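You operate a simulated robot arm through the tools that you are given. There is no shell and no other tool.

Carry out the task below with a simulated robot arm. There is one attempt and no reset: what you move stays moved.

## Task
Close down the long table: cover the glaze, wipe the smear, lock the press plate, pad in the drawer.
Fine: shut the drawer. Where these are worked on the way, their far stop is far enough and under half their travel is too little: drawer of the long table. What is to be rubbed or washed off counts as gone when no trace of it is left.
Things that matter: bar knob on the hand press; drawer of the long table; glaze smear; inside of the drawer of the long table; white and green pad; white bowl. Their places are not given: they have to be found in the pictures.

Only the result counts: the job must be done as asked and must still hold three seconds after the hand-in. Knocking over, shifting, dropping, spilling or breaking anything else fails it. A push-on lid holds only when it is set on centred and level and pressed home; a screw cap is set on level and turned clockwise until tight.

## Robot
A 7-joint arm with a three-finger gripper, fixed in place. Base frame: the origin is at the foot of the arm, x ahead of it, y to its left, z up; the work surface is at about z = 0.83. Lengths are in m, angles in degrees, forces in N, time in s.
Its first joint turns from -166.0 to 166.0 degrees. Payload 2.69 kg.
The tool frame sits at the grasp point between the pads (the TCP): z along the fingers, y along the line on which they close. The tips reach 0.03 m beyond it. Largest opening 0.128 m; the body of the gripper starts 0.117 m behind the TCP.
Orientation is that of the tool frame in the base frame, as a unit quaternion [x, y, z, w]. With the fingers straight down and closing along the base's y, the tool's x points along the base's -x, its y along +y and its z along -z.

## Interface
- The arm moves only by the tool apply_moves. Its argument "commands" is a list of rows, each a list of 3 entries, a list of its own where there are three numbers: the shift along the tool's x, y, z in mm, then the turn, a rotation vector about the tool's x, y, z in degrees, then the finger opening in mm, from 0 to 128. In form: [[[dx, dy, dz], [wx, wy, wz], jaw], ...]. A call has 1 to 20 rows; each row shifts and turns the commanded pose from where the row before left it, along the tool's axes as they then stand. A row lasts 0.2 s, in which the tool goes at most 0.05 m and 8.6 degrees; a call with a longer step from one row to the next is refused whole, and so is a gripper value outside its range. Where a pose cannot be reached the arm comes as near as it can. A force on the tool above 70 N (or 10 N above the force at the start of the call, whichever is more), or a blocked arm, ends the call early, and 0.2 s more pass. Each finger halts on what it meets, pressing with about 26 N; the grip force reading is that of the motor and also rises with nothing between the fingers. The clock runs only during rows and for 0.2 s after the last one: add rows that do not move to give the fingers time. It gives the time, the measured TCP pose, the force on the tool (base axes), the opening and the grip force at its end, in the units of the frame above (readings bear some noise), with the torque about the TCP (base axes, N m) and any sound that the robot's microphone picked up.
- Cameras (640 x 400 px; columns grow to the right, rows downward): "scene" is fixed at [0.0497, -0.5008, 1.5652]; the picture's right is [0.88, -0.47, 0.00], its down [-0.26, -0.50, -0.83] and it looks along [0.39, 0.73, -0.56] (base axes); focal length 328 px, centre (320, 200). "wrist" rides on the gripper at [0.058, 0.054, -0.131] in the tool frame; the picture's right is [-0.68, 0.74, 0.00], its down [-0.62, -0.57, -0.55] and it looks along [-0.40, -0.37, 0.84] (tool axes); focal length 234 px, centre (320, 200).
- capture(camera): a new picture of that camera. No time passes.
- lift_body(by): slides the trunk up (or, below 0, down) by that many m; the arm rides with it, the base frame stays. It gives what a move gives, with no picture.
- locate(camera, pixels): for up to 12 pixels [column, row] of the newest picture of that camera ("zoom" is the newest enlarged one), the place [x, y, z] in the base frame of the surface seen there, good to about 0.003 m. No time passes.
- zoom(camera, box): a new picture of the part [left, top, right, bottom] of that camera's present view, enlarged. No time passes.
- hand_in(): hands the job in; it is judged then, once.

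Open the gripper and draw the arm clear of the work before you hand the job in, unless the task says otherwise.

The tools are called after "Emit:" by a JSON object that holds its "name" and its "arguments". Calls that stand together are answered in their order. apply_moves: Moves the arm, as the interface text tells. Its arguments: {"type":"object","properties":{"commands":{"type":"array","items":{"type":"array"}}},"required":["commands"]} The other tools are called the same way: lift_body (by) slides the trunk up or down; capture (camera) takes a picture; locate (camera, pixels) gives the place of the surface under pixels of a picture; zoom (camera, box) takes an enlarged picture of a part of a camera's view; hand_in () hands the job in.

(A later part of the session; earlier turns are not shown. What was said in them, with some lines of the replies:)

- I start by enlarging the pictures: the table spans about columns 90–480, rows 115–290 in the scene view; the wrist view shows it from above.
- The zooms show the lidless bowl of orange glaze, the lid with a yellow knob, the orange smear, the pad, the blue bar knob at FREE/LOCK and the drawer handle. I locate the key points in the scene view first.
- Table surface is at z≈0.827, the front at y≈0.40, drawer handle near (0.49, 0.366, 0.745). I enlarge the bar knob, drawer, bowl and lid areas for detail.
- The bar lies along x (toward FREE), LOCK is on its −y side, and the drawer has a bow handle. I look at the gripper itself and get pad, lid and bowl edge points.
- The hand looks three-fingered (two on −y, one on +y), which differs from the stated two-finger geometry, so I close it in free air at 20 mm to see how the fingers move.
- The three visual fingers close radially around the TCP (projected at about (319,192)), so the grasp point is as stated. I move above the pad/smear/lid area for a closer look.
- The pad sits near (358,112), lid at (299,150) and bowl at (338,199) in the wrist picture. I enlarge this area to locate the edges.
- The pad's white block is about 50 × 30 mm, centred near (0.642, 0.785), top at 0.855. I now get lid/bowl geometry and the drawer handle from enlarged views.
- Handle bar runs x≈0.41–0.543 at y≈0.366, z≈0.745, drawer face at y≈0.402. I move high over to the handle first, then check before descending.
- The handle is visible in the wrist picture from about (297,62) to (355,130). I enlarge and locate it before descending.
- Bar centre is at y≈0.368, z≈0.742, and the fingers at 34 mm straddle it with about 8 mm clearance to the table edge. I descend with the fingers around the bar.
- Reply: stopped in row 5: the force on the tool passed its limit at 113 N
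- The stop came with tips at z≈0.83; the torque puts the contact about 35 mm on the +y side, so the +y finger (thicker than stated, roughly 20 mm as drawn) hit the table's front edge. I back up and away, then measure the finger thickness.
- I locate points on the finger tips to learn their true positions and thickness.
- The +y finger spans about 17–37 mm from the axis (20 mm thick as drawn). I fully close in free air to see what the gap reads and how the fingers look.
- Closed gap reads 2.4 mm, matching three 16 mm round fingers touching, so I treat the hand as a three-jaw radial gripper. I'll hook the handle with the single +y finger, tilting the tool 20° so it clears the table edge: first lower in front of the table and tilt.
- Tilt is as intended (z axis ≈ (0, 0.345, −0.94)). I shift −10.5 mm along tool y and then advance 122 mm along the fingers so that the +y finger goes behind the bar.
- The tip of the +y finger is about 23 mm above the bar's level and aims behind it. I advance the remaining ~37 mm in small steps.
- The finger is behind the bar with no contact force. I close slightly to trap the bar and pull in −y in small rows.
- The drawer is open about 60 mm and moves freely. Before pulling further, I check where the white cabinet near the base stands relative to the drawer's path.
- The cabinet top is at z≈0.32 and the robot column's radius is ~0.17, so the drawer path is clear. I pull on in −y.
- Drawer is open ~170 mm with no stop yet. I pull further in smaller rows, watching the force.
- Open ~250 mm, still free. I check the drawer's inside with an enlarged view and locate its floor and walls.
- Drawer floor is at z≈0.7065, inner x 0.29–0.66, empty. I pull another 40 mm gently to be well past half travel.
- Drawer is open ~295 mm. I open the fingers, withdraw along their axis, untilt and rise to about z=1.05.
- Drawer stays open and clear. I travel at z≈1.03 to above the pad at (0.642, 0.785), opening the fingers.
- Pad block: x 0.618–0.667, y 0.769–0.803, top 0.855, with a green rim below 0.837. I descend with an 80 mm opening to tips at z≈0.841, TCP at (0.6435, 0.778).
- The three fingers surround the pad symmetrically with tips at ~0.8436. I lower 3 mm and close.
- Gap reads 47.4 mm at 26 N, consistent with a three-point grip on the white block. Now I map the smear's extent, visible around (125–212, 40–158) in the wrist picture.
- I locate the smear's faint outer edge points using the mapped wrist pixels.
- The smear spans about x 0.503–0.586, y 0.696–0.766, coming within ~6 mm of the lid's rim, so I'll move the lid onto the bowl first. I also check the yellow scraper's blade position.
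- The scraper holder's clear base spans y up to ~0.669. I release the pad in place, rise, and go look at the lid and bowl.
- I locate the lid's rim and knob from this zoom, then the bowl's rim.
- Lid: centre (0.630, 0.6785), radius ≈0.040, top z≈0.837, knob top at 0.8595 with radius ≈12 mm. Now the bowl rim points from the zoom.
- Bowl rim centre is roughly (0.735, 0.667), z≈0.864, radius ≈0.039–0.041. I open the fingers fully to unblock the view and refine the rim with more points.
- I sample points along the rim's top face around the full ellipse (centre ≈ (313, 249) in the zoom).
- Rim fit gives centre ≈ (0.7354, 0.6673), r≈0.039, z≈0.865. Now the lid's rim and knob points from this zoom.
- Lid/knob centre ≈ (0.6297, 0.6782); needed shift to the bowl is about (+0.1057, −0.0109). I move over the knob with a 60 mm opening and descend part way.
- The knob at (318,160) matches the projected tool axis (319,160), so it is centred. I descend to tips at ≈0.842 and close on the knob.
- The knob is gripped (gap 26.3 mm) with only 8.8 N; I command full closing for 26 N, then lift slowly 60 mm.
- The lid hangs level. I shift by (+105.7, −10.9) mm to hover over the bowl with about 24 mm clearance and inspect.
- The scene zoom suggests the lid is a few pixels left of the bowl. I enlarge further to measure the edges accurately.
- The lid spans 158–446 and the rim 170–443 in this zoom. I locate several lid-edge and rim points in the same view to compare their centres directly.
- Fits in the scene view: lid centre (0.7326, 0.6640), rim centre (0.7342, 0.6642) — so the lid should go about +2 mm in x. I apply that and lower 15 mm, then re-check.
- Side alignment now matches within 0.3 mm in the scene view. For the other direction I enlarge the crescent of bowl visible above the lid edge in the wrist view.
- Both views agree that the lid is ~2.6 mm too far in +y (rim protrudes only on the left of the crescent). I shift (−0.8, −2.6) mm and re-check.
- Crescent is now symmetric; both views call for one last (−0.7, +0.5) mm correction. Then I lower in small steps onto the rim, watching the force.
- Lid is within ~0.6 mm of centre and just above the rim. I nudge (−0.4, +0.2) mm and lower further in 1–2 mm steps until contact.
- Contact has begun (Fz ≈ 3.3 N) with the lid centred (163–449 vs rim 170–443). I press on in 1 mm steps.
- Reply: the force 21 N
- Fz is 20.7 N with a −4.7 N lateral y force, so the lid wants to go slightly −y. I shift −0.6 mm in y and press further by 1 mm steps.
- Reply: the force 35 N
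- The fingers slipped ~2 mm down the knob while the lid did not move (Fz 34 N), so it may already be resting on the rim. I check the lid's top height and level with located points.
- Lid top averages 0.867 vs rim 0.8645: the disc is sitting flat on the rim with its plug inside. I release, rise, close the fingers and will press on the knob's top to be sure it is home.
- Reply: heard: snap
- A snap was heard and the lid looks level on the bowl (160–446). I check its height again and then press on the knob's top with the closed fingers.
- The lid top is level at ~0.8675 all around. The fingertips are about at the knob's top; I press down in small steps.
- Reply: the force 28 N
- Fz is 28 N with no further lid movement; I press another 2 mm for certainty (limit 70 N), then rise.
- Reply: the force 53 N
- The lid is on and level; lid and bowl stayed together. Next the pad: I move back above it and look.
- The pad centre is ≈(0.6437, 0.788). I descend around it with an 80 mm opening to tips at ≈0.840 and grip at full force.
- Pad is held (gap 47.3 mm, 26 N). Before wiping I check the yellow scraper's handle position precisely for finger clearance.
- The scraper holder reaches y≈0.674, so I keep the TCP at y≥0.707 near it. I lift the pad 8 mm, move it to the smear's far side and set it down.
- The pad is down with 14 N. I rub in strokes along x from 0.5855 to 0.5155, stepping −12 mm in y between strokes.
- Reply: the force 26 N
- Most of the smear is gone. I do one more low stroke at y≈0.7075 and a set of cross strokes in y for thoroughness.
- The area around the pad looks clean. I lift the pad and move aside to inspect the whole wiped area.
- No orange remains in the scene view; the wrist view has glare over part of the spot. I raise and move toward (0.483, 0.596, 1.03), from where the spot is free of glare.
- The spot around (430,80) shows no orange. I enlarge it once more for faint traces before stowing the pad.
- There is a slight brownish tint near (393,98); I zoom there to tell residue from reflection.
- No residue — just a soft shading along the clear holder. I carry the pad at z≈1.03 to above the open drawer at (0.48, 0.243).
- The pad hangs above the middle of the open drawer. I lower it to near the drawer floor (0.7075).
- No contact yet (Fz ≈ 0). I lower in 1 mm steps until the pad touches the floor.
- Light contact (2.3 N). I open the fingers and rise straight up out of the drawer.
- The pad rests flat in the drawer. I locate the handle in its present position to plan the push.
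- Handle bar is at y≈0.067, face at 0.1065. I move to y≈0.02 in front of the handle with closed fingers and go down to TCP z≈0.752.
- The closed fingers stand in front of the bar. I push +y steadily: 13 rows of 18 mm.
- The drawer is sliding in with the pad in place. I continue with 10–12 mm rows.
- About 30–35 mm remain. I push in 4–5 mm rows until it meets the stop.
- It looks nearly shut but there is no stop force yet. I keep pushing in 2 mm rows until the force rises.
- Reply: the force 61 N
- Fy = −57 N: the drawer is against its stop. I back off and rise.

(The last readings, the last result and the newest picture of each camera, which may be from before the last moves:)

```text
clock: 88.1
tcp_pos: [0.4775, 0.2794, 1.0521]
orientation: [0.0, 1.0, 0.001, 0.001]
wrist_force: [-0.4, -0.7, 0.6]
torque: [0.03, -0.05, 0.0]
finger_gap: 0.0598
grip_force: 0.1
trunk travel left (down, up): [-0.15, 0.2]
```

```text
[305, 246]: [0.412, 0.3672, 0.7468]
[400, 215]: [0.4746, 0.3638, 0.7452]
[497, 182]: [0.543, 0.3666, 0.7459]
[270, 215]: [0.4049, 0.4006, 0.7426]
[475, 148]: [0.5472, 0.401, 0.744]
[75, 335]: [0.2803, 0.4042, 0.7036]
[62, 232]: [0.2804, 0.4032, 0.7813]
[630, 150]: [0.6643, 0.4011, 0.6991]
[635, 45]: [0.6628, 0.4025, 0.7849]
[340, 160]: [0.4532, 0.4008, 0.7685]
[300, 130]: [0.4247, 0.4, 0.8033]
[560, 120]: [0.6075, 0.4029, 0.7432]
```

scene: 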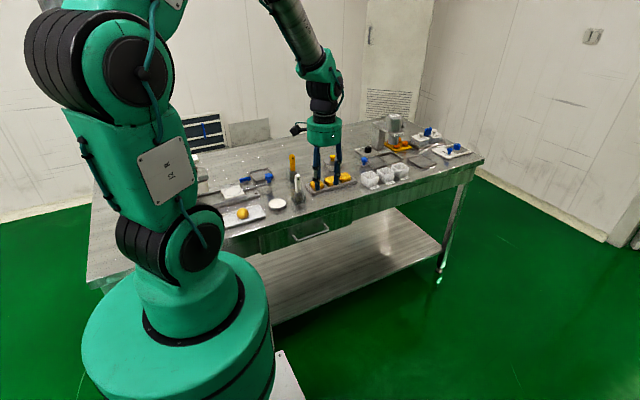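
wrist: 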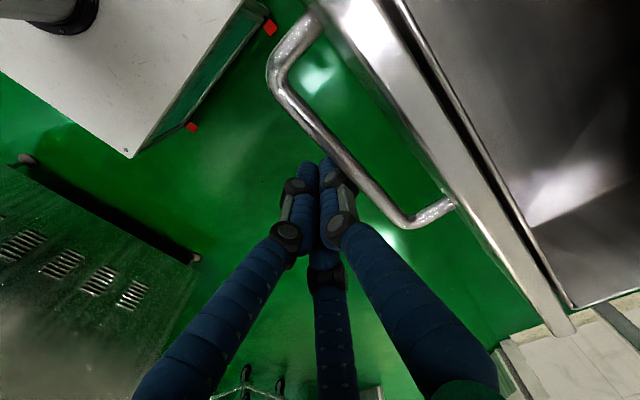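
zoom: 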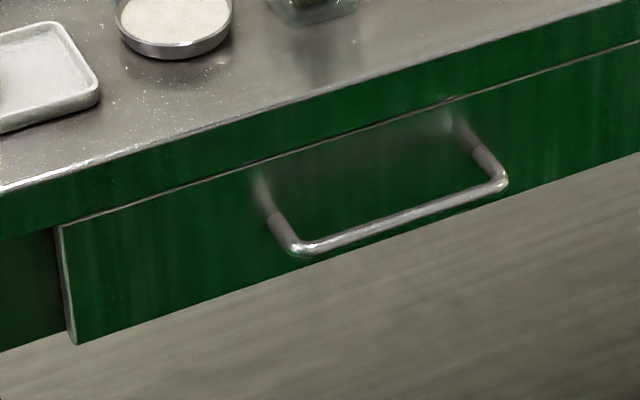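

The drawer front coincides exactly with its initial picture: shut. Next the bar knob: I move at z≈1.05 toward (0.42, 0.68) to see the hand press.

Emit:
{"name": "apply_moves", "arguments": {"commands": [[[6, 40, 0], [0, 0, 0], 60], [[6, 40, 0], [0, 0, 0], 60], [[6, 40, 0], [0, 0, 0], 60], [[6, 40, 0], [0, 0, 0], 60], [[6, 40, 0], [0, 0, 0], 60], [[6, 40, 0], [0, 0, 0], 60], [[6, 40, 0], [0, 0, 0], 60], [[6, 40, 0], [0, 0, 0], 60], [[6, 40, 0], [0, 0, 0], 60], [[6, 40, 0], [0, 0, 0], 60], [[0, 0, 0], [0, 0, 0], 60]]}}

Emit:
{"name": "capture", "arguments": {"camera": "wrist"}}

Emit:
{"name": "zoom", "arguments": {"camera": "scene", "box": [210, 150, 300, 210]}}

```text
clock: 90.5
tcp_pos: [0.4151, 0.6826, 1.0501]
orientation: [0.0, 1.0, 0.001, 0.001]
wrist_force: [-0.7, 0.1, -0.5]
torque: [-0.05, -0.02, -0.02]
finger_gap: 0.0601
grip_force: 0.1
trunk travel left (down, up): [-0.15, 0.2]
```

```text
taken
```

wrist: 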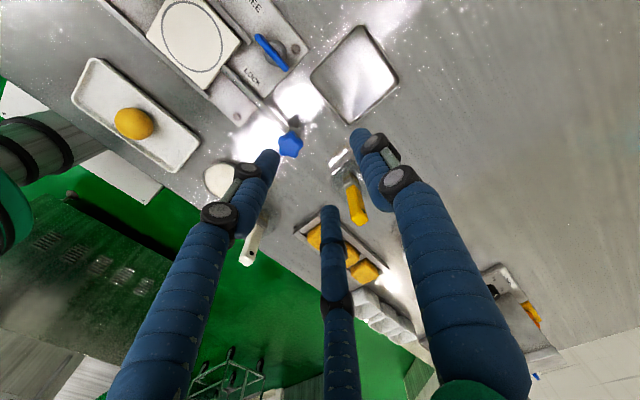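

```text
6.67 times, centred on (255, 180) of scene
```

zoom: 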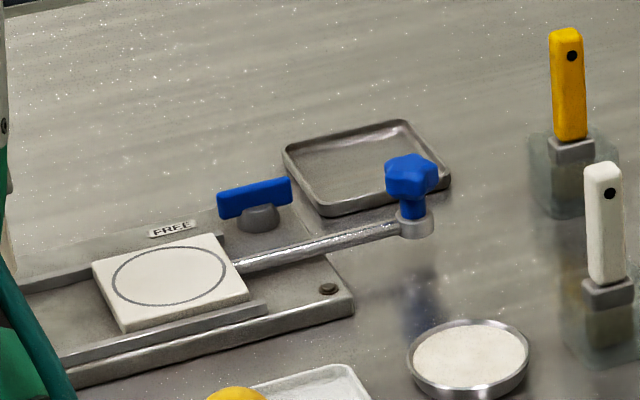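

I enlarge the bar knob around (268,52) in the wrist view and locate its ends, centre and the plate edges.

Emit:
{"name": "zoom", "arguments": {"camera": "wrist", "box": [225, 10, 315, 95]}}

Emit:
{"name": "locate", "arguments": {"camera": "wrist", "pixels": [[258, 37], [270, 52], [284, 68], [264, 45], [277, 60], [280, 50], [262, 62], [250, 75], [260, 10], [240, 90], [220, 40], [160, 30]]}}

```text
4.71 times, centred on (270, 52) of wrist
```

zoom: 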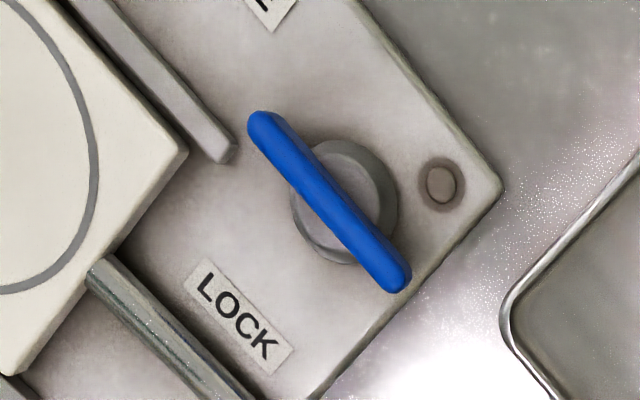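

```text
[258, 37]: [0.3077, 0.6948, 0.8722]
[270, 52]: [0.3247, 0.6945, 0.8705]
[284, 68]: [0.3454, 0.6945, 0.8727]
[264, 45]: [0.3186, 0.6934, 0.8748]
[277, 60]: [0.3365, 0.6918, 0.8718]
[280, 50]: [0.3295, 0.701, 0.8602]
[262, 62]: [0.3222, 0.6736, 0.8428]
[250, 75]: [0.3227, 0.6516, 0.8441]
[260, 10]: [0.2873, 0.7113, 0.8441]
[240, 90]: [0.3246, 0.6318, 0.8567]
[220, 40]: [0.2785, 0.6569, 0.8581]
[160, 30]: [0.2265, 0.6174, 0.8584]
```

Bar: centre ≈ (0.327, 0.6945), along x, length ~42 mm, top 0.872; its dome tops at ≈0.860. I move above it at z≈1.0 and check centring and the press's height.

Emit:
{"name": "apply_moves", "arguments": {"commands": [[[22, 1.9, 0], [0, 0, 0], 50], [[22, 1.9, 0], [0, 0, 0], 50], [[22, 1.8, 0], [0, 0, 0], 50], [[22, 1.8, 0], [0, 0, 0], 50], [[0, 0, 25], [0, 0, 0], 50], [[0, 0, 25], [0, 0, 0], 50], [[0, 0, 0], [0, 0, 0], 50], [[0, 0, 0], [0, 0, 0], 50]]}}

Emit:
{"name": "capture", "arguments": {"camera": "wrist"}}

Emit:
{"name": "capture", "arguments": {"camera": "scene"}}

```text
clock: 92.3
tcp_pos: [0.3286, 0.6863, 1.0009]
orientation: [-0.001, 1.0, 0.001, 0.001]
wrist_force: [-0.4, 0.0, 0.2]
torque: [0.0, 0.01, 0.0]
finger_gap: 0.0502
grip_force: 0.1
trunk travel left (down, up): [-0.15, 0.2]
```

```text
taken
```

wrist: 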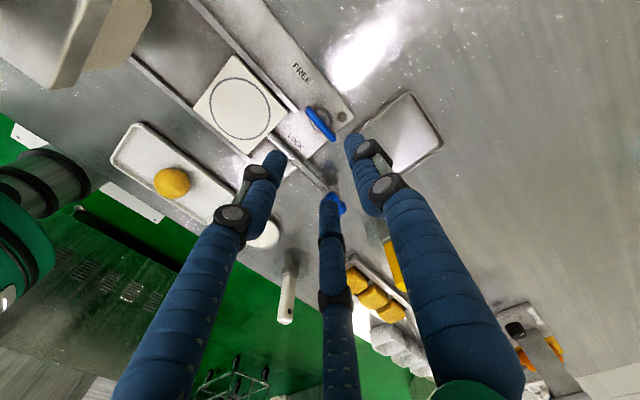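

```text
taken
```

scene: 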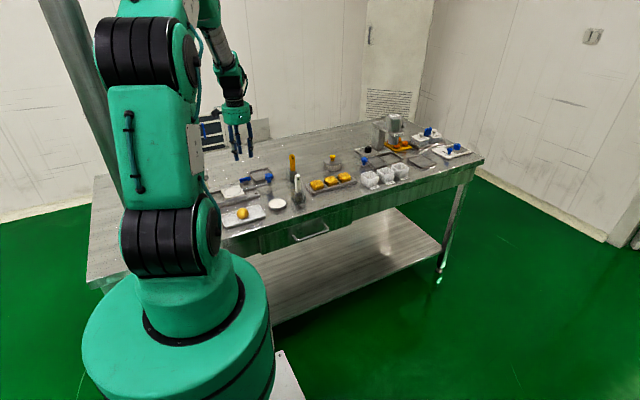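

Emit:
{"name": "zoom", "arguments": {"camera": "wrist", "box": [270, 80, 370, 165]}}

Emit:
{"name": "locate", "arguments": {"camera": "zoom", "pixels": [[275, 150], [320, 205], [365, 255], [298, 178], [345, 232], [345, 195], [300, 225], [250, 255]]}}

Emit:
{"name": "locate", "arguments": {"camera": "wrist", "pixels": [[40, 30], [110, 30], [90, 60], [130, 15], [300, 72], [240, 105], [15, 60]]}}

```text
4.71 times, centred on (320, 122) of wrist
```

zoom: 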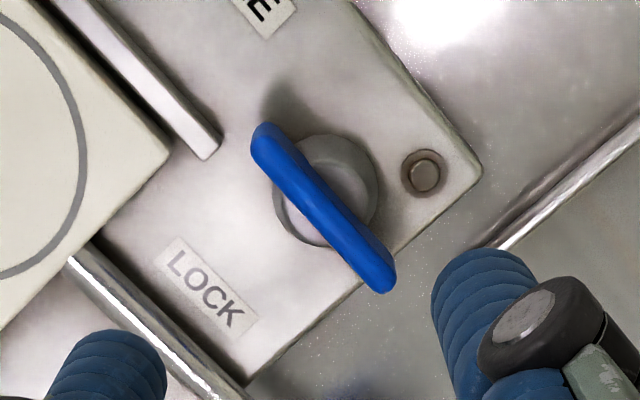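

```text
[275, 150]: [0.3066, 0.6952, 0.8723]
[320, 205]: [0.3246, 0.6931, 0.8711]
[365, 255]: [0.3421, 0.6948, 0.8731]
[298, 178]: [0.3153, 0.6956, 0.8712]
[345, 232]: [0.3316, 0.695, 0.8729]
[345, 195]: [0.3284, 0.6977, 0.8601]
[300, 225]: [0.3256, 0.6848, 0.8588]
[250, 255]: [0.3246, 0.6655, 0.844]
```

```text
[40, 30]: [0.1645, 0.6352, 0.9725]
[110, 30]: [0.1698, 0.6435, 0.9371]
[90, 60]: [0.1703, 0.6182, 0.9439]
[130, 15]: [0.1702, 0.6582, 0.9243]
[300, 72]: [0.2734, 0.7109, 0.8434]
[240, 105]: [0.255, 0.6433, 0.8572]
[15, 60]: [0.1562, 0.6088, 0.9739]
```

The press head stays at x≤0.17, z≤0.975, so the hand clears it. I centre at about (0.324, 0.6895), lower to z≈0.925 and check alignment closely.

Emit:
{"name": "apply_moves", "arguments": {"commands": [[[4.5, 3.2, 0], [0, 0, 0], 50], [[0, 0, 30], [0, 0, 0], 50], [[0, 0, 30], [0, 0, 0], 50], [[0, 0, 15], [0, 0, 0], 50], [[0, 0, 0], [0, 0, 0], 50], [[0, 0, 0], [0, 0, 0], 50]]}}

Emit:
{"name": "capture", "arguments": {"camera": "wrist"}}

Emit:
{"name": "zoom", "arguments": {"camera": "wrist", "box": [260, 105, 380, 205]}}

Emit:
{"name": "zoom", "arguments": {"camera": "scene", "box": [220, 150, 280, 195]}}

```text
clock: 93.7
tcp_pos: [0.3242, 0.6925, 0.9276]
orientation: [0.001, 1.0, 0.001, 0.001]
wrist_force: [-1.3, -0.3, -0.7]
torque: [0.03, 0.01, -0.01]
finger_gap: 0.0501
grip_force: 0.0
trunk travel left (down, up): [-0.15, 0.2]
```

```text
taken
```

wrist: 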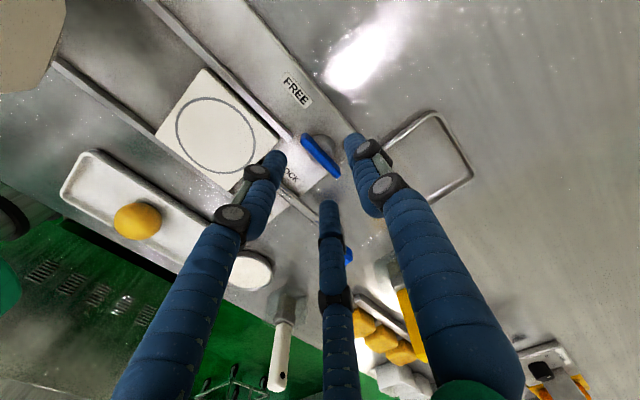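

```text
4.00 times, centred on (320, 155) of wrist
```

zoom: 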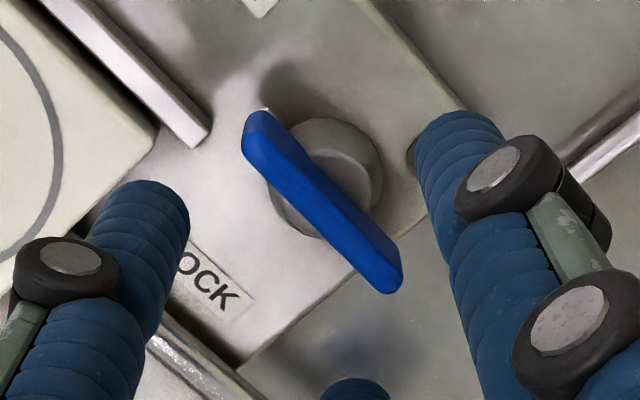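

```text
8.89 times, centred on (250, 172) of scene
```

zoom: 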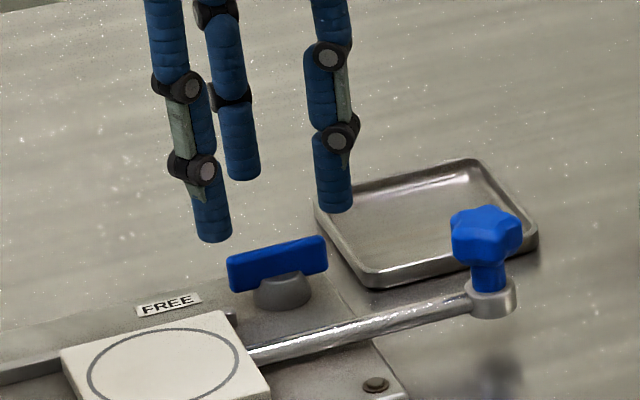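

The bar centre is within ~1–2 mm of the tool axis; I shift −2.3 mm in y (three-finger grip offset), lower to tips at ≈0.8625 and close gently.

Emit:
{"name": "apply_moves", "arguments": {"commands": [[[0, -2.3, 0], [0, 0, 0], 50], [[0, 0, 15], [0, 0, 0], 50], [[0, 0, 12], [0, 0, 0], 50], [[0, 0, 8], [0, 0, 0], 50], [[0, 0, 0], [0, 0, 0], 50], [[0, 0, 0], [0, 0, 0], 50]]}}

Emit:
{"name": "zoom", "arguments": {"camera": "wrist", "box": [260, 115, 380, 215]}}

Emit:
{"name": "zoom", "arguments": {"camera": "scene", "box": [220, 150, 280, 195]}}

```text
clock: 95.1
tcp_pos: [0.3235, 0.689, 0.8929]
orientation: [0.0, 1.0, 0.001, 0.001]
wrist_force: [-0.1, 0.1, 0.0]
torque: [-0.01, 0.04, -0.05]
finger_gap: 0.05
grip_force: 0.0
trunk travel left (down, up): [-0.15, 0.2]
```

```text
4.00 times, centred on (320, 165) of wrist
```

zoom: 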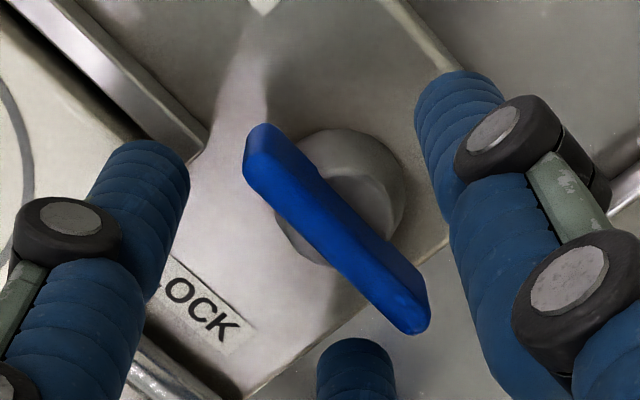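

```text
8.89 times, centred on (250, 172) of scene
```

zoom: 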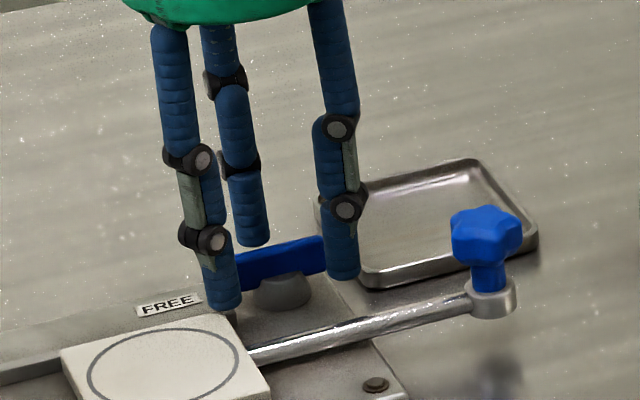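

The bar sits ~5.6 mm to +y of the axis, so I shift +1.5 mm in y and close on the bar with moderate force.

Emit:
{"name": "apply_moves", "arguments": {"commands": [[[0, 1.5, 0], [0, 0, 0], 40], [[0, 0, 0], [0, 0, 0], 25], [[0, 0, 0], [0, 0, 0], 12], [[0, 0, 0], [0, 0, 0], 5], [[0, 0, 0], [0, 0, 0], 5], [[0, 0, 0], [0, 0, 0], 5]]}}

Emit:
{"name": "zoom", "arguments": {"camera": "wrist", "box": [260, 115, 380, 215]}}

Emit:
{"name": "zoom", "arguments": {"camera": "scene", "box": [220, 150, 280, 195]}}

```text
clock: 96.5
tcp_pos: [0.3239, 0.6886, 0.8906]
orientation: [0.001, 1.0, 0.001, 0.0]
wrist_force: [2.4, -29.1, -5.1]
torque: [-0.67, -0.12, -0.08]
finger_gap: 0.0142
grip_force: 40.2
trunk travel left (down, up): [-0.15, 0.2]
```

```text
4.00 times, centred on (320, 165) of wrist
```

zoom: 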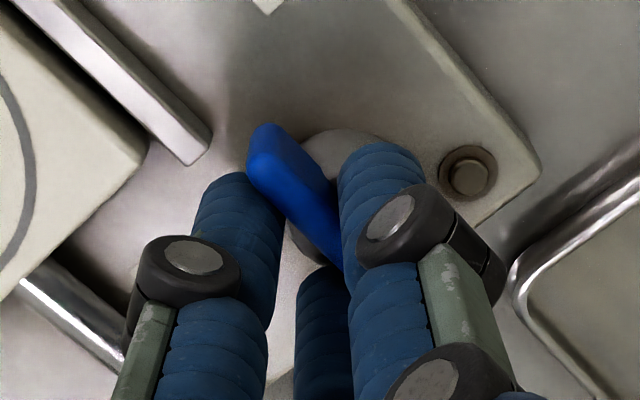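

```text
8.89 times, centred on (250, 172) of scene
```

zoom: 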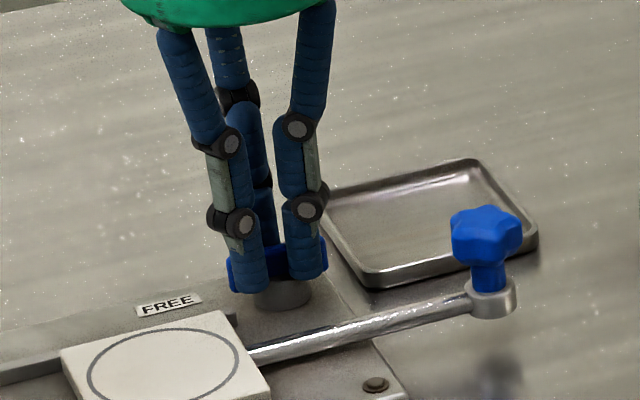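

The bar is gripped (gap 14.2 mm), but Fy = −29 N shows the commanded position is ~2.4 mm too far in +y. I relieve that before turning.

Emit:
{"name": "apply_moves", "arguments": {"commands": [[[0, -2.2, 0], [0, 0, 0], 5], [[0, 0, 0], [0, 0, 0], 5]]}}

```text
clock: 97.1
tcp_pos: [0.3247, 0.6878, 0.8903]
orientation: [0.0, 1.0, 0.001, 0.0]
wrist_force: [0.3, -15.6, -16.5]
torque: [-0.38, 0.27, -0.02]
finger_gap: 0.0138
grip_force: 40.0
trunk travel left (down, up): [-0.15, 0.2]
```

Forces are now Fy −15.6, Fz −16.5 N; I relieve further by −1.2 mm in y and 1.3 mm down.

Emit:
{"name": "apply_moves", "arguments": {"commands": [[[0, -1.2, 1.3], [0, 0, 0], 5], [[0, 0, 0], [0, 0, 0], 5]]}}

```text
clock: 97.7
tcp_pos: [0.3231, 0.6874, 0.8909]
orientation: [0.0, 1.0, 0.001, 0.001]
wrist_force: [-14.0, -3.2, -14.7]
torque: [-0.09, 1.03, 0.05]
finger_gap: 0.0138
grip_force: 40.4
trunk travel left (down, up): [-0.15, 0.2]
```

The tight grip makes the readings stiff, so I loosen to 15.5 mm to merely cage the bar and check that the forces vanish.

Emit:
{"name": "apply_moves", "arguments": {"commands": [[[0, 0, 0], [0, 0, 0], 16], [[0, 0, 0], [0, 0, 0], 16], [[0, 0, 0], [0, 0, 0], 16]]}}

Emit:
{"name": "zoom", "arguments": {"camera": "wrist", "box": [260, 115, 380, 215]}}

```text
clock: 98.5
tcp_pos: [0.3243, 0.6866, 0.891]
orientation: [0.0, 1.0, 0.001, 0.001]
wrist_force: [0.2, 0.3, 0.3]
torque: [-0.02, 0.01, -0.01]
finger_gap: 0.0159
grip_force: 0.1
trunk travel left (down, up): [-0.15, 0.2]
```

```text
4.00 times, centred on (320, 165) of wrist
```

zoom: 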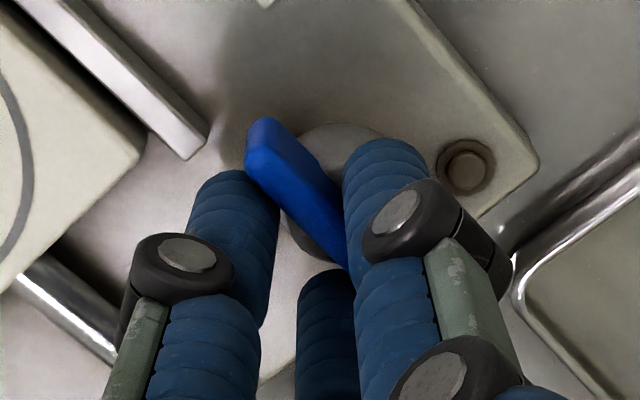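

Forces are zero with the bar caged. I turn CCW (seen from above, −x end toward LOCK at −y) by the first 24.5° about the knob axis and check.

Emit:
{"name": "apply_moves", "arguments": {"commands": [[[-0.57, 0.04, 0], [0, 0, -8.18], 16], [[-0.57, 0.04, 0], [0, 0, -8.18], 16], [[-0.57, 0.04, 0], [0, 0, -8.18], 16], [[0, 0, 0], [0, 0, 0], 16]]}}

Emit:
{"name": "capture", "arguments": {"camera": "wrist"}}

Emit:
{"name": "zoom", "arguments": {"camera": "scene", "box": [220, 150, 280, 195]}}

```text
clock: 99.5
tcp_pos: [0.3268, 0.6844, 0.8908]
orientation: [-0.213, 0.977, 0.001, 0.001]
wrist_force: [6.8, -35.2, 16.4]
torque: [-0.41, -1.08, -4.42]
finger_gap: 0.0236
grip_force: 44.9
trunk travel left (down, up): [-0.15, 0.2]
```

```text
taken
```

wrist: 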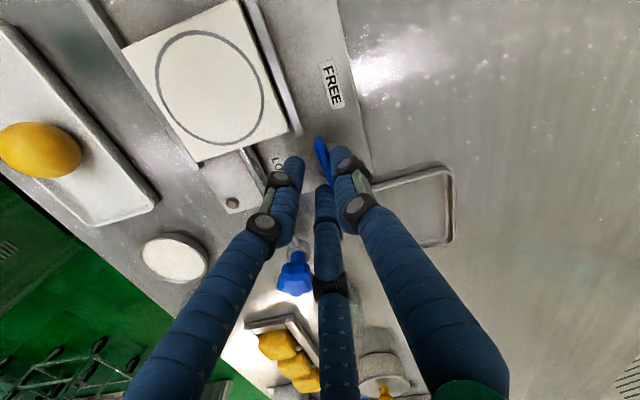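

```text
8.89 times, centred on (250, 172) of scene
```

zoom: 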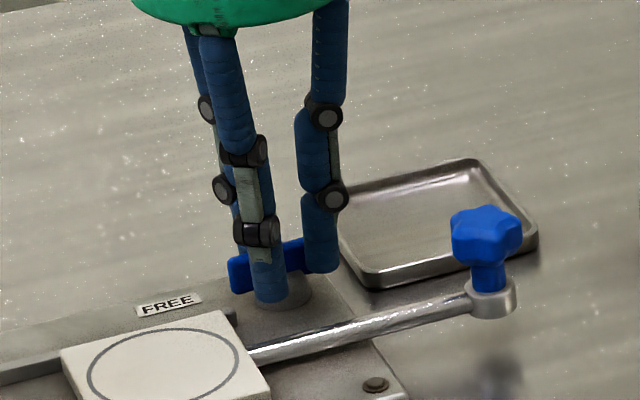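

Torque of −4.4 Nm and the fingers forced open to 23.6 mm show the bar is not turning this way (or only a little). I look closely before undoing.

Emit:
{"name": "zoom", "arguments": {"camera": "wrist", "box": [260, 110, 380, 210]}}

Emit:
{"name": "zoom", "arguments": {"camera": "scene", "box": [235, 165, 265, 188]}}

```text
4.00 times, centred on (320, 160) of wrist
```

zoom: 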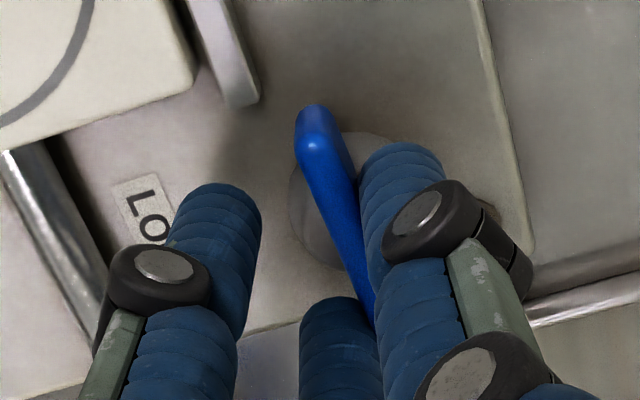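

```text
16.00 times, centred on (250, 176) of scene
```

zoom: 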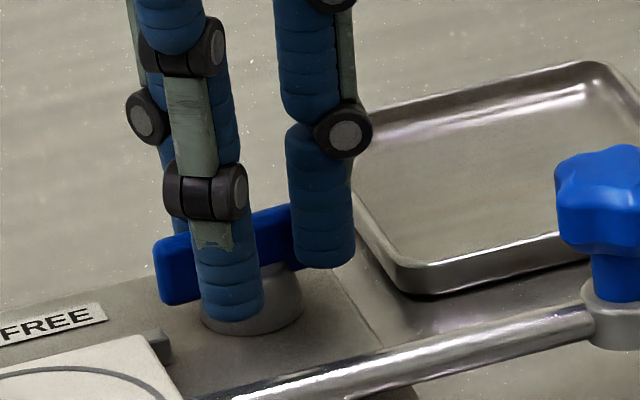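

The bar stayed parallel to the plate edge, so CCW is blocked by a stop. I undo that turn and check forces.

Emit:
{"name": "apply_moves", "arguments": {"commands": [[[0.57, 0.04, 0], [0, 0, 8.18], 16], [[0.57, 0.04, 0], [0, 0, 8.18], 16], [[0.57, 0.04, 0], [0, 0, 8.18], 16], [[0, 0, 0], [0, 0, 0], 16], [[0, 0, 0], [0, 0, 0], 16]]}}

Emit:
{"name": "capture", "arguments": {"camera": "wrist"}}

Emit:
{"name": "zoom", "arguments": {"camera": "wrist", "box": [260, 115, 380, 215]}}

Emit:
{"name": "zoom", "arguments": {"camera": "scene", "box": [210, 150, 300, 210]}}

```text
clock: 100.7
tcp_pos: [0.324, 0.6874, 0.8914]
orientation: [0.0, 1.0, 0.002, 0.001]
wrist_force: [-0.6, 0.1, 0.8]
torque: [0.01, -0.03, -0.03]
finger_gap: 0.0158
grip_force: 0.1
trunk travel left (down, up): [-0.15, 0.2]
```

```text
taken
```

wrist: 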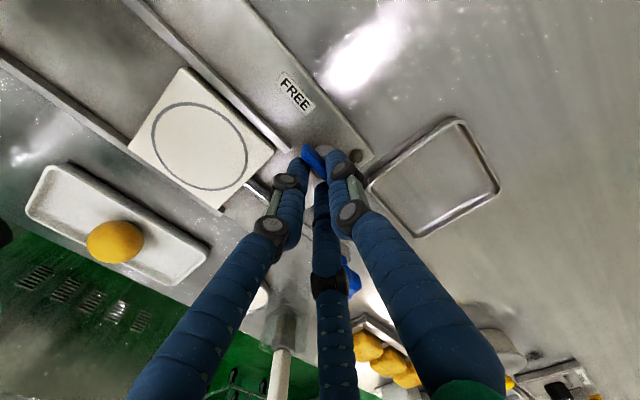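

```text
4.00 times, centred on (320, 165) of wrist
```

zoom: 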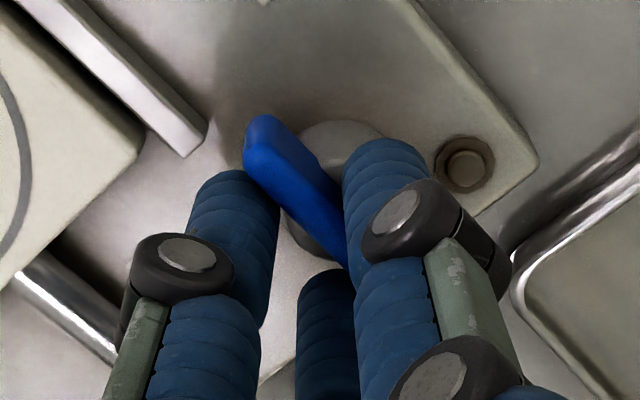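

```text
6.67 times, centred on (255, 180) of scene
```

zoom: 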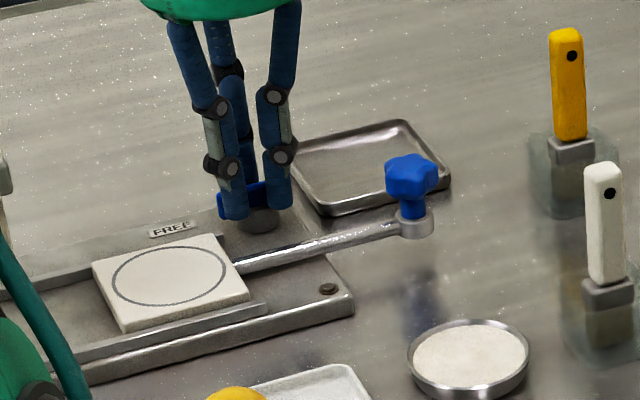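

All is unchanged and force-free. I try clockwise by 16° and read the torque.

Emit:
{"name": "apply_moves", "arguments": {"commands": [[[0.57, 0.04, 0], [0, 0, 8.18], 16], [[0.57, 0.04, 0], [0, 0, 8.18], 16], [[0, 0, 0], [0, 0, 0], 16]]}}

Emit:
{"name": "zoom", "arguments": {"camera": "wrist", "box": [260, 115, 380, 215]}}

Emit:
{"name": "zoom", "arguments": {"camera": "scene", "box": [235, 165, 265, 188]}}

```text
clock: 101.5
tcp_pos: [0.3234, 0.6883, 0.8906]
orientation: [0.143, 0.99, 0.002, 0.0]
wrist_force: [0.3, 2.1, 2.8]
torque: [0.08, -0.03, 0.01]
finger_gap: 0.0174
grip_force: 0.9
trunk travel left (down, up): [-0.15, 0.2]
```

```text
4.00 times, centred on (320, 165) of wrist
```

zoom: 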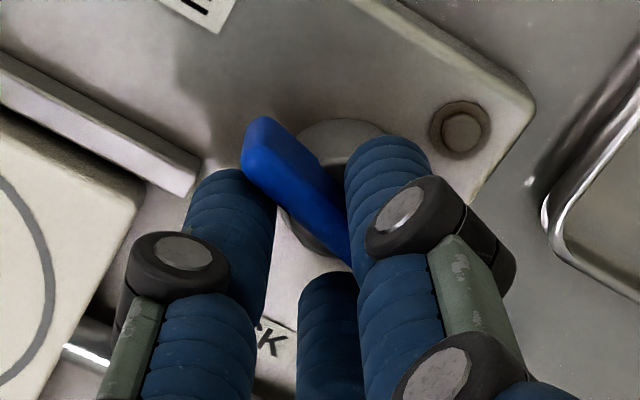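

```text
16.00 times, centred on (250, 176) of scene
```

zoom: 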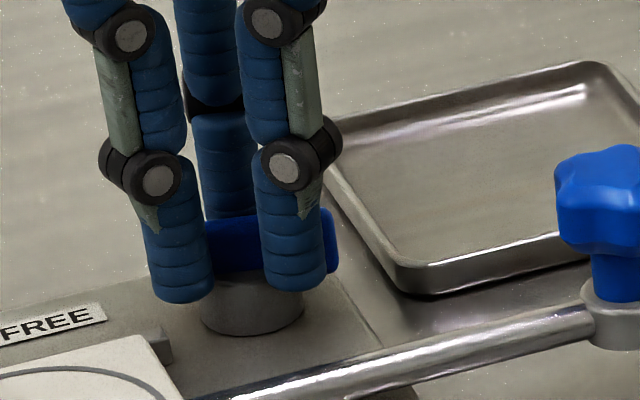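

Clockwise turns freely: the bar moved with the tool. I continue clockwise in steps.

Emit:
{"name": "apply_moves", "arguments": {"commands": [[[0.57, 0.04, 0], [0, 0, 8.18], 16], [[0.57, 0.04, 0], [0, 0, 8.18], 16], [[0.57, 0.04, 0], [0, 0, 8.18], 16], [[0.57, 0.04, 0], [0, 0, 8.18], 16], [[0, 0, 0], [0, 0, 0], 16]]}}

Emit:
{"name": "zoom", "arguments": {"camera": "scene", "box": [235, 165, 265, 188]}}

```text
clock: 102.7
tcp_pos: [0.3213, 0.6871, 0.8917]
orientation: [0.416, 0.909, 0.002, 0.0]
wrist_force: [1.2, 5.7, 3.3]
torque: [0.19, -0.12, 0.01]
finger_gap: 0.0186
grip_force: 1.9
trunk travel left (down, up): [-0.15, 0.2]
```

```text
16.00 times, centred on (250, 176) of scene
```

zoom: 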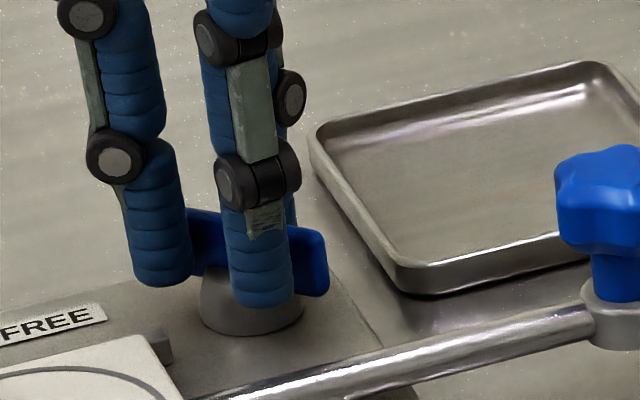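

The bar follows (tool at −49°), with only ~6 N lateral. I continue the remaining 41° with a slight +y correction.

Emit:
{"name": "apply_moves", "arguments": {"commands": [[[0.95, 0.37, 0], [0, 0, 8.18], 16], [[0.57, 0.04, 0], [0, 0, 8.18], 16], [[0.57, 0.04, 0], [0, 0, 8.18], 16], [[0.57, 0.04, 0], [0, 0, 8.18], 16], [[0.57, 0.04, 0], [0, 0, 8.18], 16], [[0, 0, 0], [0, 0, 0], 16]]}}

Emit:
{"name": "zoom", "arguments": {"camera": "scene", "box": [235, 165, 265, 188]}}

Emit:
{"name": "capture", "arguments": {"camera": "wrist"}}

```text
clock: 104.1
tcp_pos: [0.3207, 0.6903, 0.8909]
orientation: [0.707, 0.707, 0.001, 0.001]
wrist_force: [3.3, 2.7, 6.7]
torque: [0.09, -0.22, -0.01]
finger_gap: 0.0179
grip_force: 1.3
trunk travel left (down, up): [-0.15, 0.2]
```

```text
16.00 times, centred on (250, 176) of scene
```

zoom: 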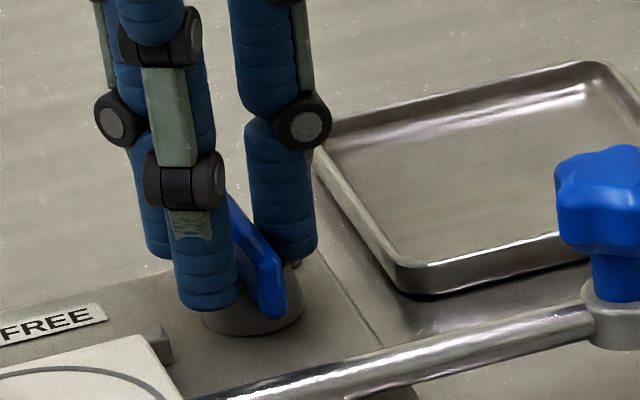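

```text
taken
```

wrist: 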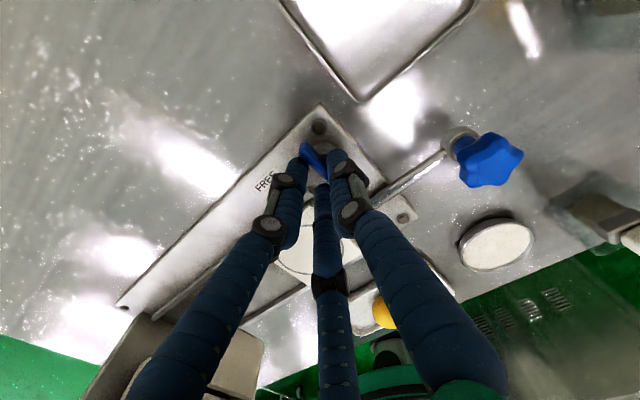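

The tool has turned 90° and the bar now points along y. I tighten lightly to square the bar to the tool and read the torque.

Emit:
{"name": "apply_moves", "arguments": {"commands": [[[0, 0, 0], [0, 0, 0], 11], [[0, 0, 0], [0, 0, 0], 11], [[0, 0, 0], [0, 0, 0], 11]]}}

Emit:
{"name": "zoom", "arguments": {"camera": "wrist", "box": [260, 115, 380, 215]}}

```text
clock: 104.9
tcp_pos: [0.321, 0.6913, 0.8903]
orientation: [0.707, 0.707, 0.002, -0.001]
wrist_force: [9.8, 1.4, 5.6]
torque: [0.01, -0.41, -0.01]
finger_gap: 0.017
grip_force: 4.0
trunk travel left (down, up): [-0.15, 0.2]
```

```text
4.00 times, centred on (320, 165) of wrist
```

zoom: 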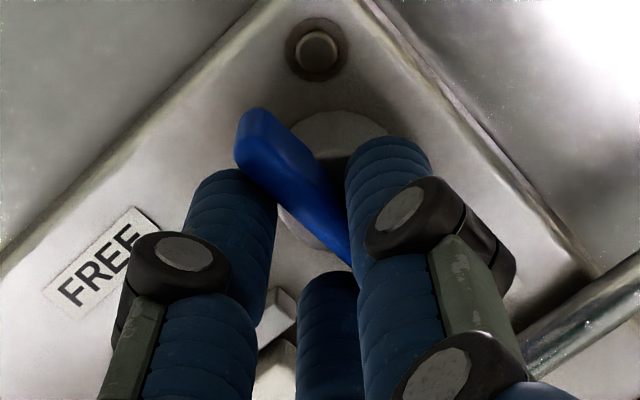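

The bar lags the tool by several degrees. I loosen to 16 mm again and turn a further 8° clockwise, watching the torque.

Emit:
{"name": "apply_moves", "arguments": {"commands": [[[0, 0, 0], [0, 0, 0], 16], [[0.57, 0.04, 0], [0, 0, 8.18], 16], [[0, 0, 0], [0, 0, 0], 16]]}}

Emit:
{"name": "zoom", "arguments": {"camera": "wrist", "box": [260, 115, 380, 215]}}

Emit:
{"name": "zoom", "arguments": {"camera": "scene", "box": [235, 165, 265, 188]}}

```text
clock: 105.7
tcp_pos: [0.321, 0.6916, 0.8902]
orientation: [0.756, 0.655, 0.002, -0.001]
wrist_force: [4.9, 2.2, 7.7]
torque: [0.1, -0.25, 0.14]
finger_gap: 0.018
grip_force: 9.2
trunk travel left (down, up): [-0.15, 0.2]
```

```text
4.00 times, centred on (320, 165) of wrist
```

zoom: 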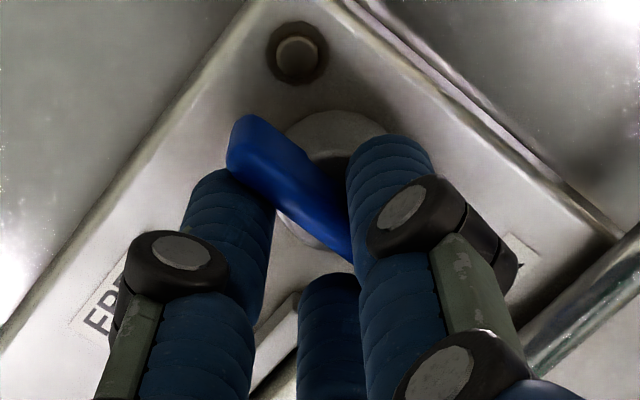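

```text
16.00 times, centred on (250, 176) of scene
```

zoom: 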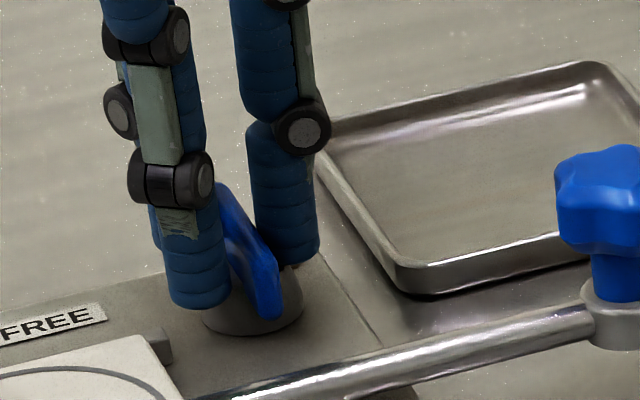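

Torque begins to rise (+0.14 Nm, grip 9 N). I turn 6° more to confirm the stop.

Emit:
{"name": "apply_moves", "arguments": {"commands": [[[0.42, 0.03, 0], [0, 0, 6], 16], [[0, 0, 0], [0, 0, 0], 16]]}}

Emit:
{"name": "zoom", "arguments": {"camera": "wrist", "box": [260, 115, 380, 215]}}

Emit:
{"name": "zoom", "arguments": {"camera": "scene", "box": [235, 165, 265, 188]}}

```text
clock: 106.3
tcp_pos: [0.3207, 0.6931, 0.8912]
orientation: [0.79, 0.613, 0.001, -0.001]
wrist_force: [-2.3, 4.5, 7.1]
torque: [0.44, -0.14, 2.2]
finger_gap: 0.0178
grip_force: 42.3
trunk travel left (down, up): [-0.15, 0.2]
```

```text
4.00 times, centred on (320, 165) of wrist
```

zoom: 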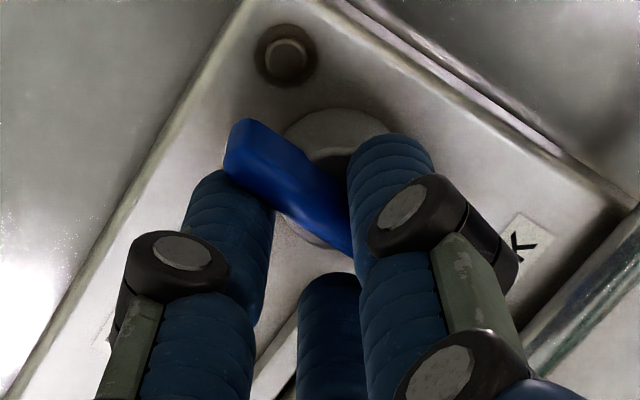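

```text
16.00 times, centred on (250, 176) of scene
```

zoom: 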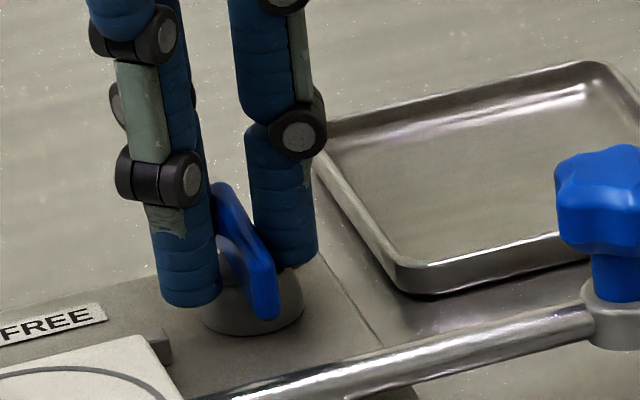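

Torque 2.2 Nm: the knob is at its LOCK stop. I open the fingers directly so as not to turn it back, then rise.

Emit:
{"name": "apply_moves", "arguments": {"commands": [[[0, 0, 0], [0, 0, 0], 30], [[0, 0, 0], [0, 0, 0], 50], [[0, 0, 0], [0, 0, 0], 50], [[0, 0, -20], [0, 0, 0], 50], [[0, 0, -40], [0, 0, 0], 50], [[0, 0, -40], [0, 0, 0], 50], [[0, 0, -40], [0, 0, 0], 50], [[0, 0, 0], [0, 0, 0], 50]]}}

Emit:
{"name": "capture", "arguments": {"camera": "wrist"}}

Emit:
{"name": "zoom", "arguments": {"camera": "scene", "box": [210, 150, 300, 210]}}

```text
clock: 108.1
tcp_pos: [0.321, 0.691, 1.0297]
orientation: [0.789, 0.614, 0.001, -0.001]
wrist_force: [0.1, -0.2, 1.3]
torque: [0.03, -0.03, 0.01]
finger_gap: 0.05
grip_force: 0.1
trunk travel left (down, up): [-0.15, 0.2]
```

```text
taken
```

wrist: 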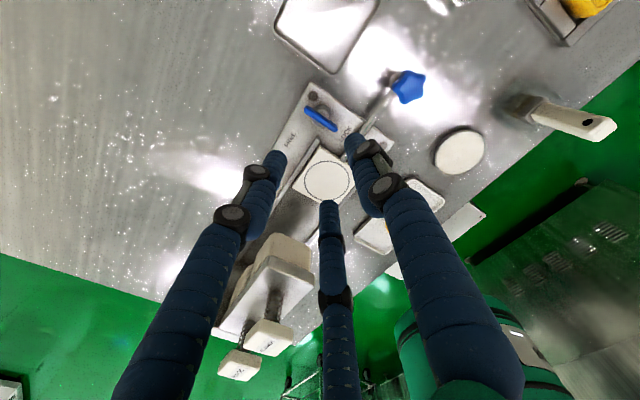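

```text
6.67 times, centred on (255, 180) of scene
```

zoom: 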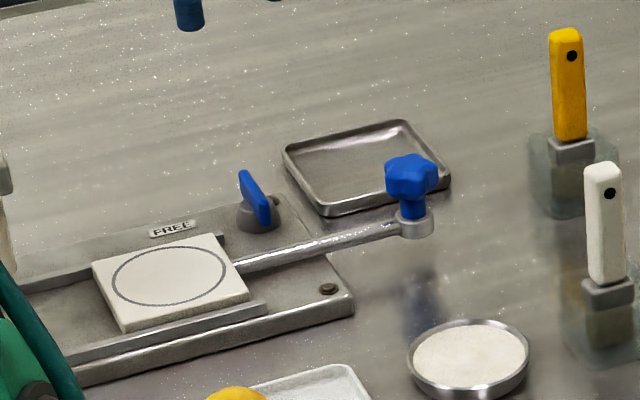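

The bar now lies across (toward LOCK), nothing else moved. I verify its angle from located end points.

Emit:
{"name": "zoom", "arguments": {"camera": "wrist", "box": [280, 80, 370, 160]}}

Emit:
{"name": "locate", "arguments": {"camera": "zoom", "pixels": [[262, 160], [290, 180], [320, 200], [350, 222], [380, 240], [275, 168], [365, 232]]}}

```text
5.00 times, centred on (325, 120) of wrist
```

zoom: 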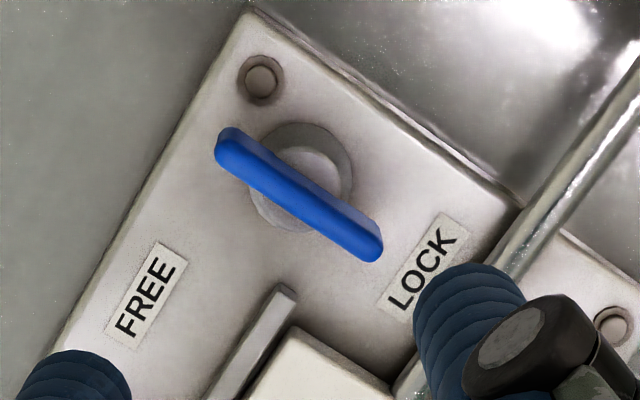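

```text
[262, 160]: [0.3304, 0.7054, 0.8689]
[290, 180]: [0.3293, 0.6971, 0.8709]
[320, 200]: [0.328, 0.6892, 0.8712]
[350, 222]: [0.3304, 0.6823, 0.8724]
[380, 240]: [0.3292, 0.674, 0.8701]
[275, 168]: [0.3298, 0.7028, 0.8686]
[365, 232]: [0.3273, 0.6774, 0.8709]
```

The bar is square to LOCK (x≈0.329, y 0.674–0.706). I open the gripper, rise clear of the work, and take final checking pictures.

Emit:
{"name": "apply_moves", "arguments": {"commands": [[[0, 0, -40], [0, 0, 0], 80], [[0, 0, -40], [0, 0, 0], 128], [[0, 0, -40], [0, 0, 0], 128], [[0, 0, -30], [0, 0, 0], 128], [[0, 0, 0], [0, 0, 0], 128], [[0, 0, 0], [0, 0, 0], 128]]}}

Emit:
{"name": "capture", "arguments": {"camera": "scene"}}

Emit:
{"name": "zoom", "arguments": {"camera": "scene", "box": [200, 130, 360, 250]}}

Emit:
{"name": "zoom", "arguments": {"camera": "scene", "box": [318, 147, 350, 173]}}

Emit:
{"name": "zoom", "arguments": {"camera": "scene", "box": [340, 100, 490, 200]}}

```text
clock: 109.5
tcp_pos: [0.3198, 0.691, 1.1782]
orientation: [0.789, 0.614, 0.0, 0.0]
wrist_force: [-0.7, 0.8, 0.2]
torque: [0.02, 0.01, 0.02]
finger_gap: 0.128
grip_force: 0.0
trunk travel left (down, up): [-0.15, 0.2]
```

```text
taken
```

scene: 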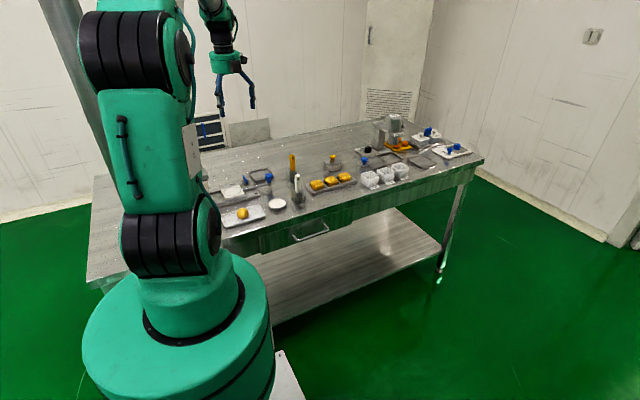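

```text
3.33 times, centred on (280, 190) of scene
```

zoom: 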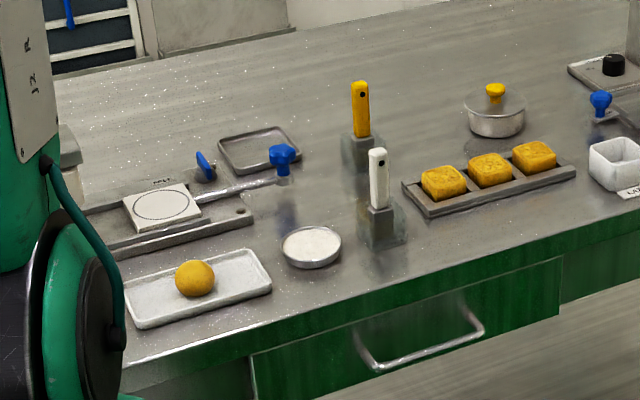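

```text
15.38 times, centred on (334, 160) of scene
```

zoom: 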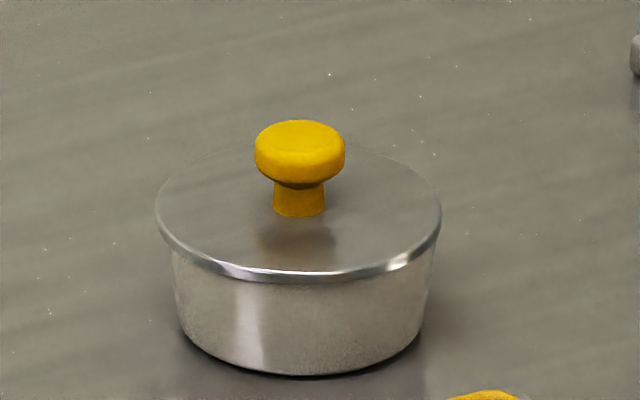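

```text
4.00 times, centred on (415, 150) of scene
```

zoom: 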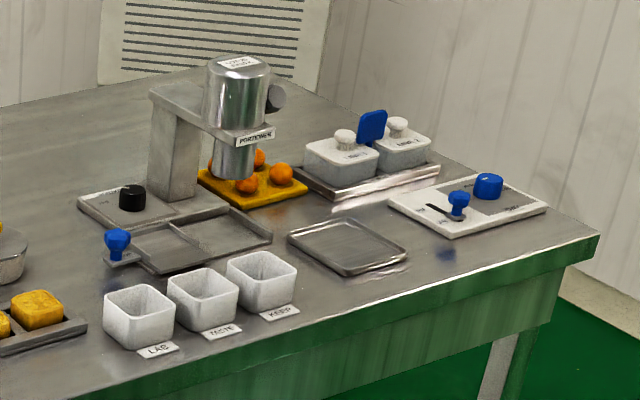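

Everything checks out: lid level and snapped on the bowl, no smear left, drawer shut with the pad inside, bar knob at LOCK, other items unmoved, gripper open and clear. I hand the job in.

Emit:
{"name": "hand_in", "arguments": {}}

```text
The job is handed in.
```

I've closed down the long table and handed the job in; I have no result back from the judging yet.

- **Glaze:** the lid is on the white bowl. It snapped, sits level, and is centred to about 1 mm. The bowl slid about 2 mm when I pressed the lid down.
- **Smear:** I rubbed it off with the white and green pad. No trace shows in the scene view or in close-ups taken from a spot without glare.
- **Press plate:** I turned the bar knob clockwise to its stop at LOCK. I first tried it counter-clockwise, but that way is blocked. The press did not move.
- **Drawer and pad:** I opened the drawer about 295 mm, set the pad inside, and pushed the drawer shut against its stop. The front lines up with where it was at the start.

A finger bumped the table's front edge on my first reach for the drawer handle (113 N peak). The final pictures show nothing moved or damaged by that.

I left the gripper open and the arm raised clear of the table.
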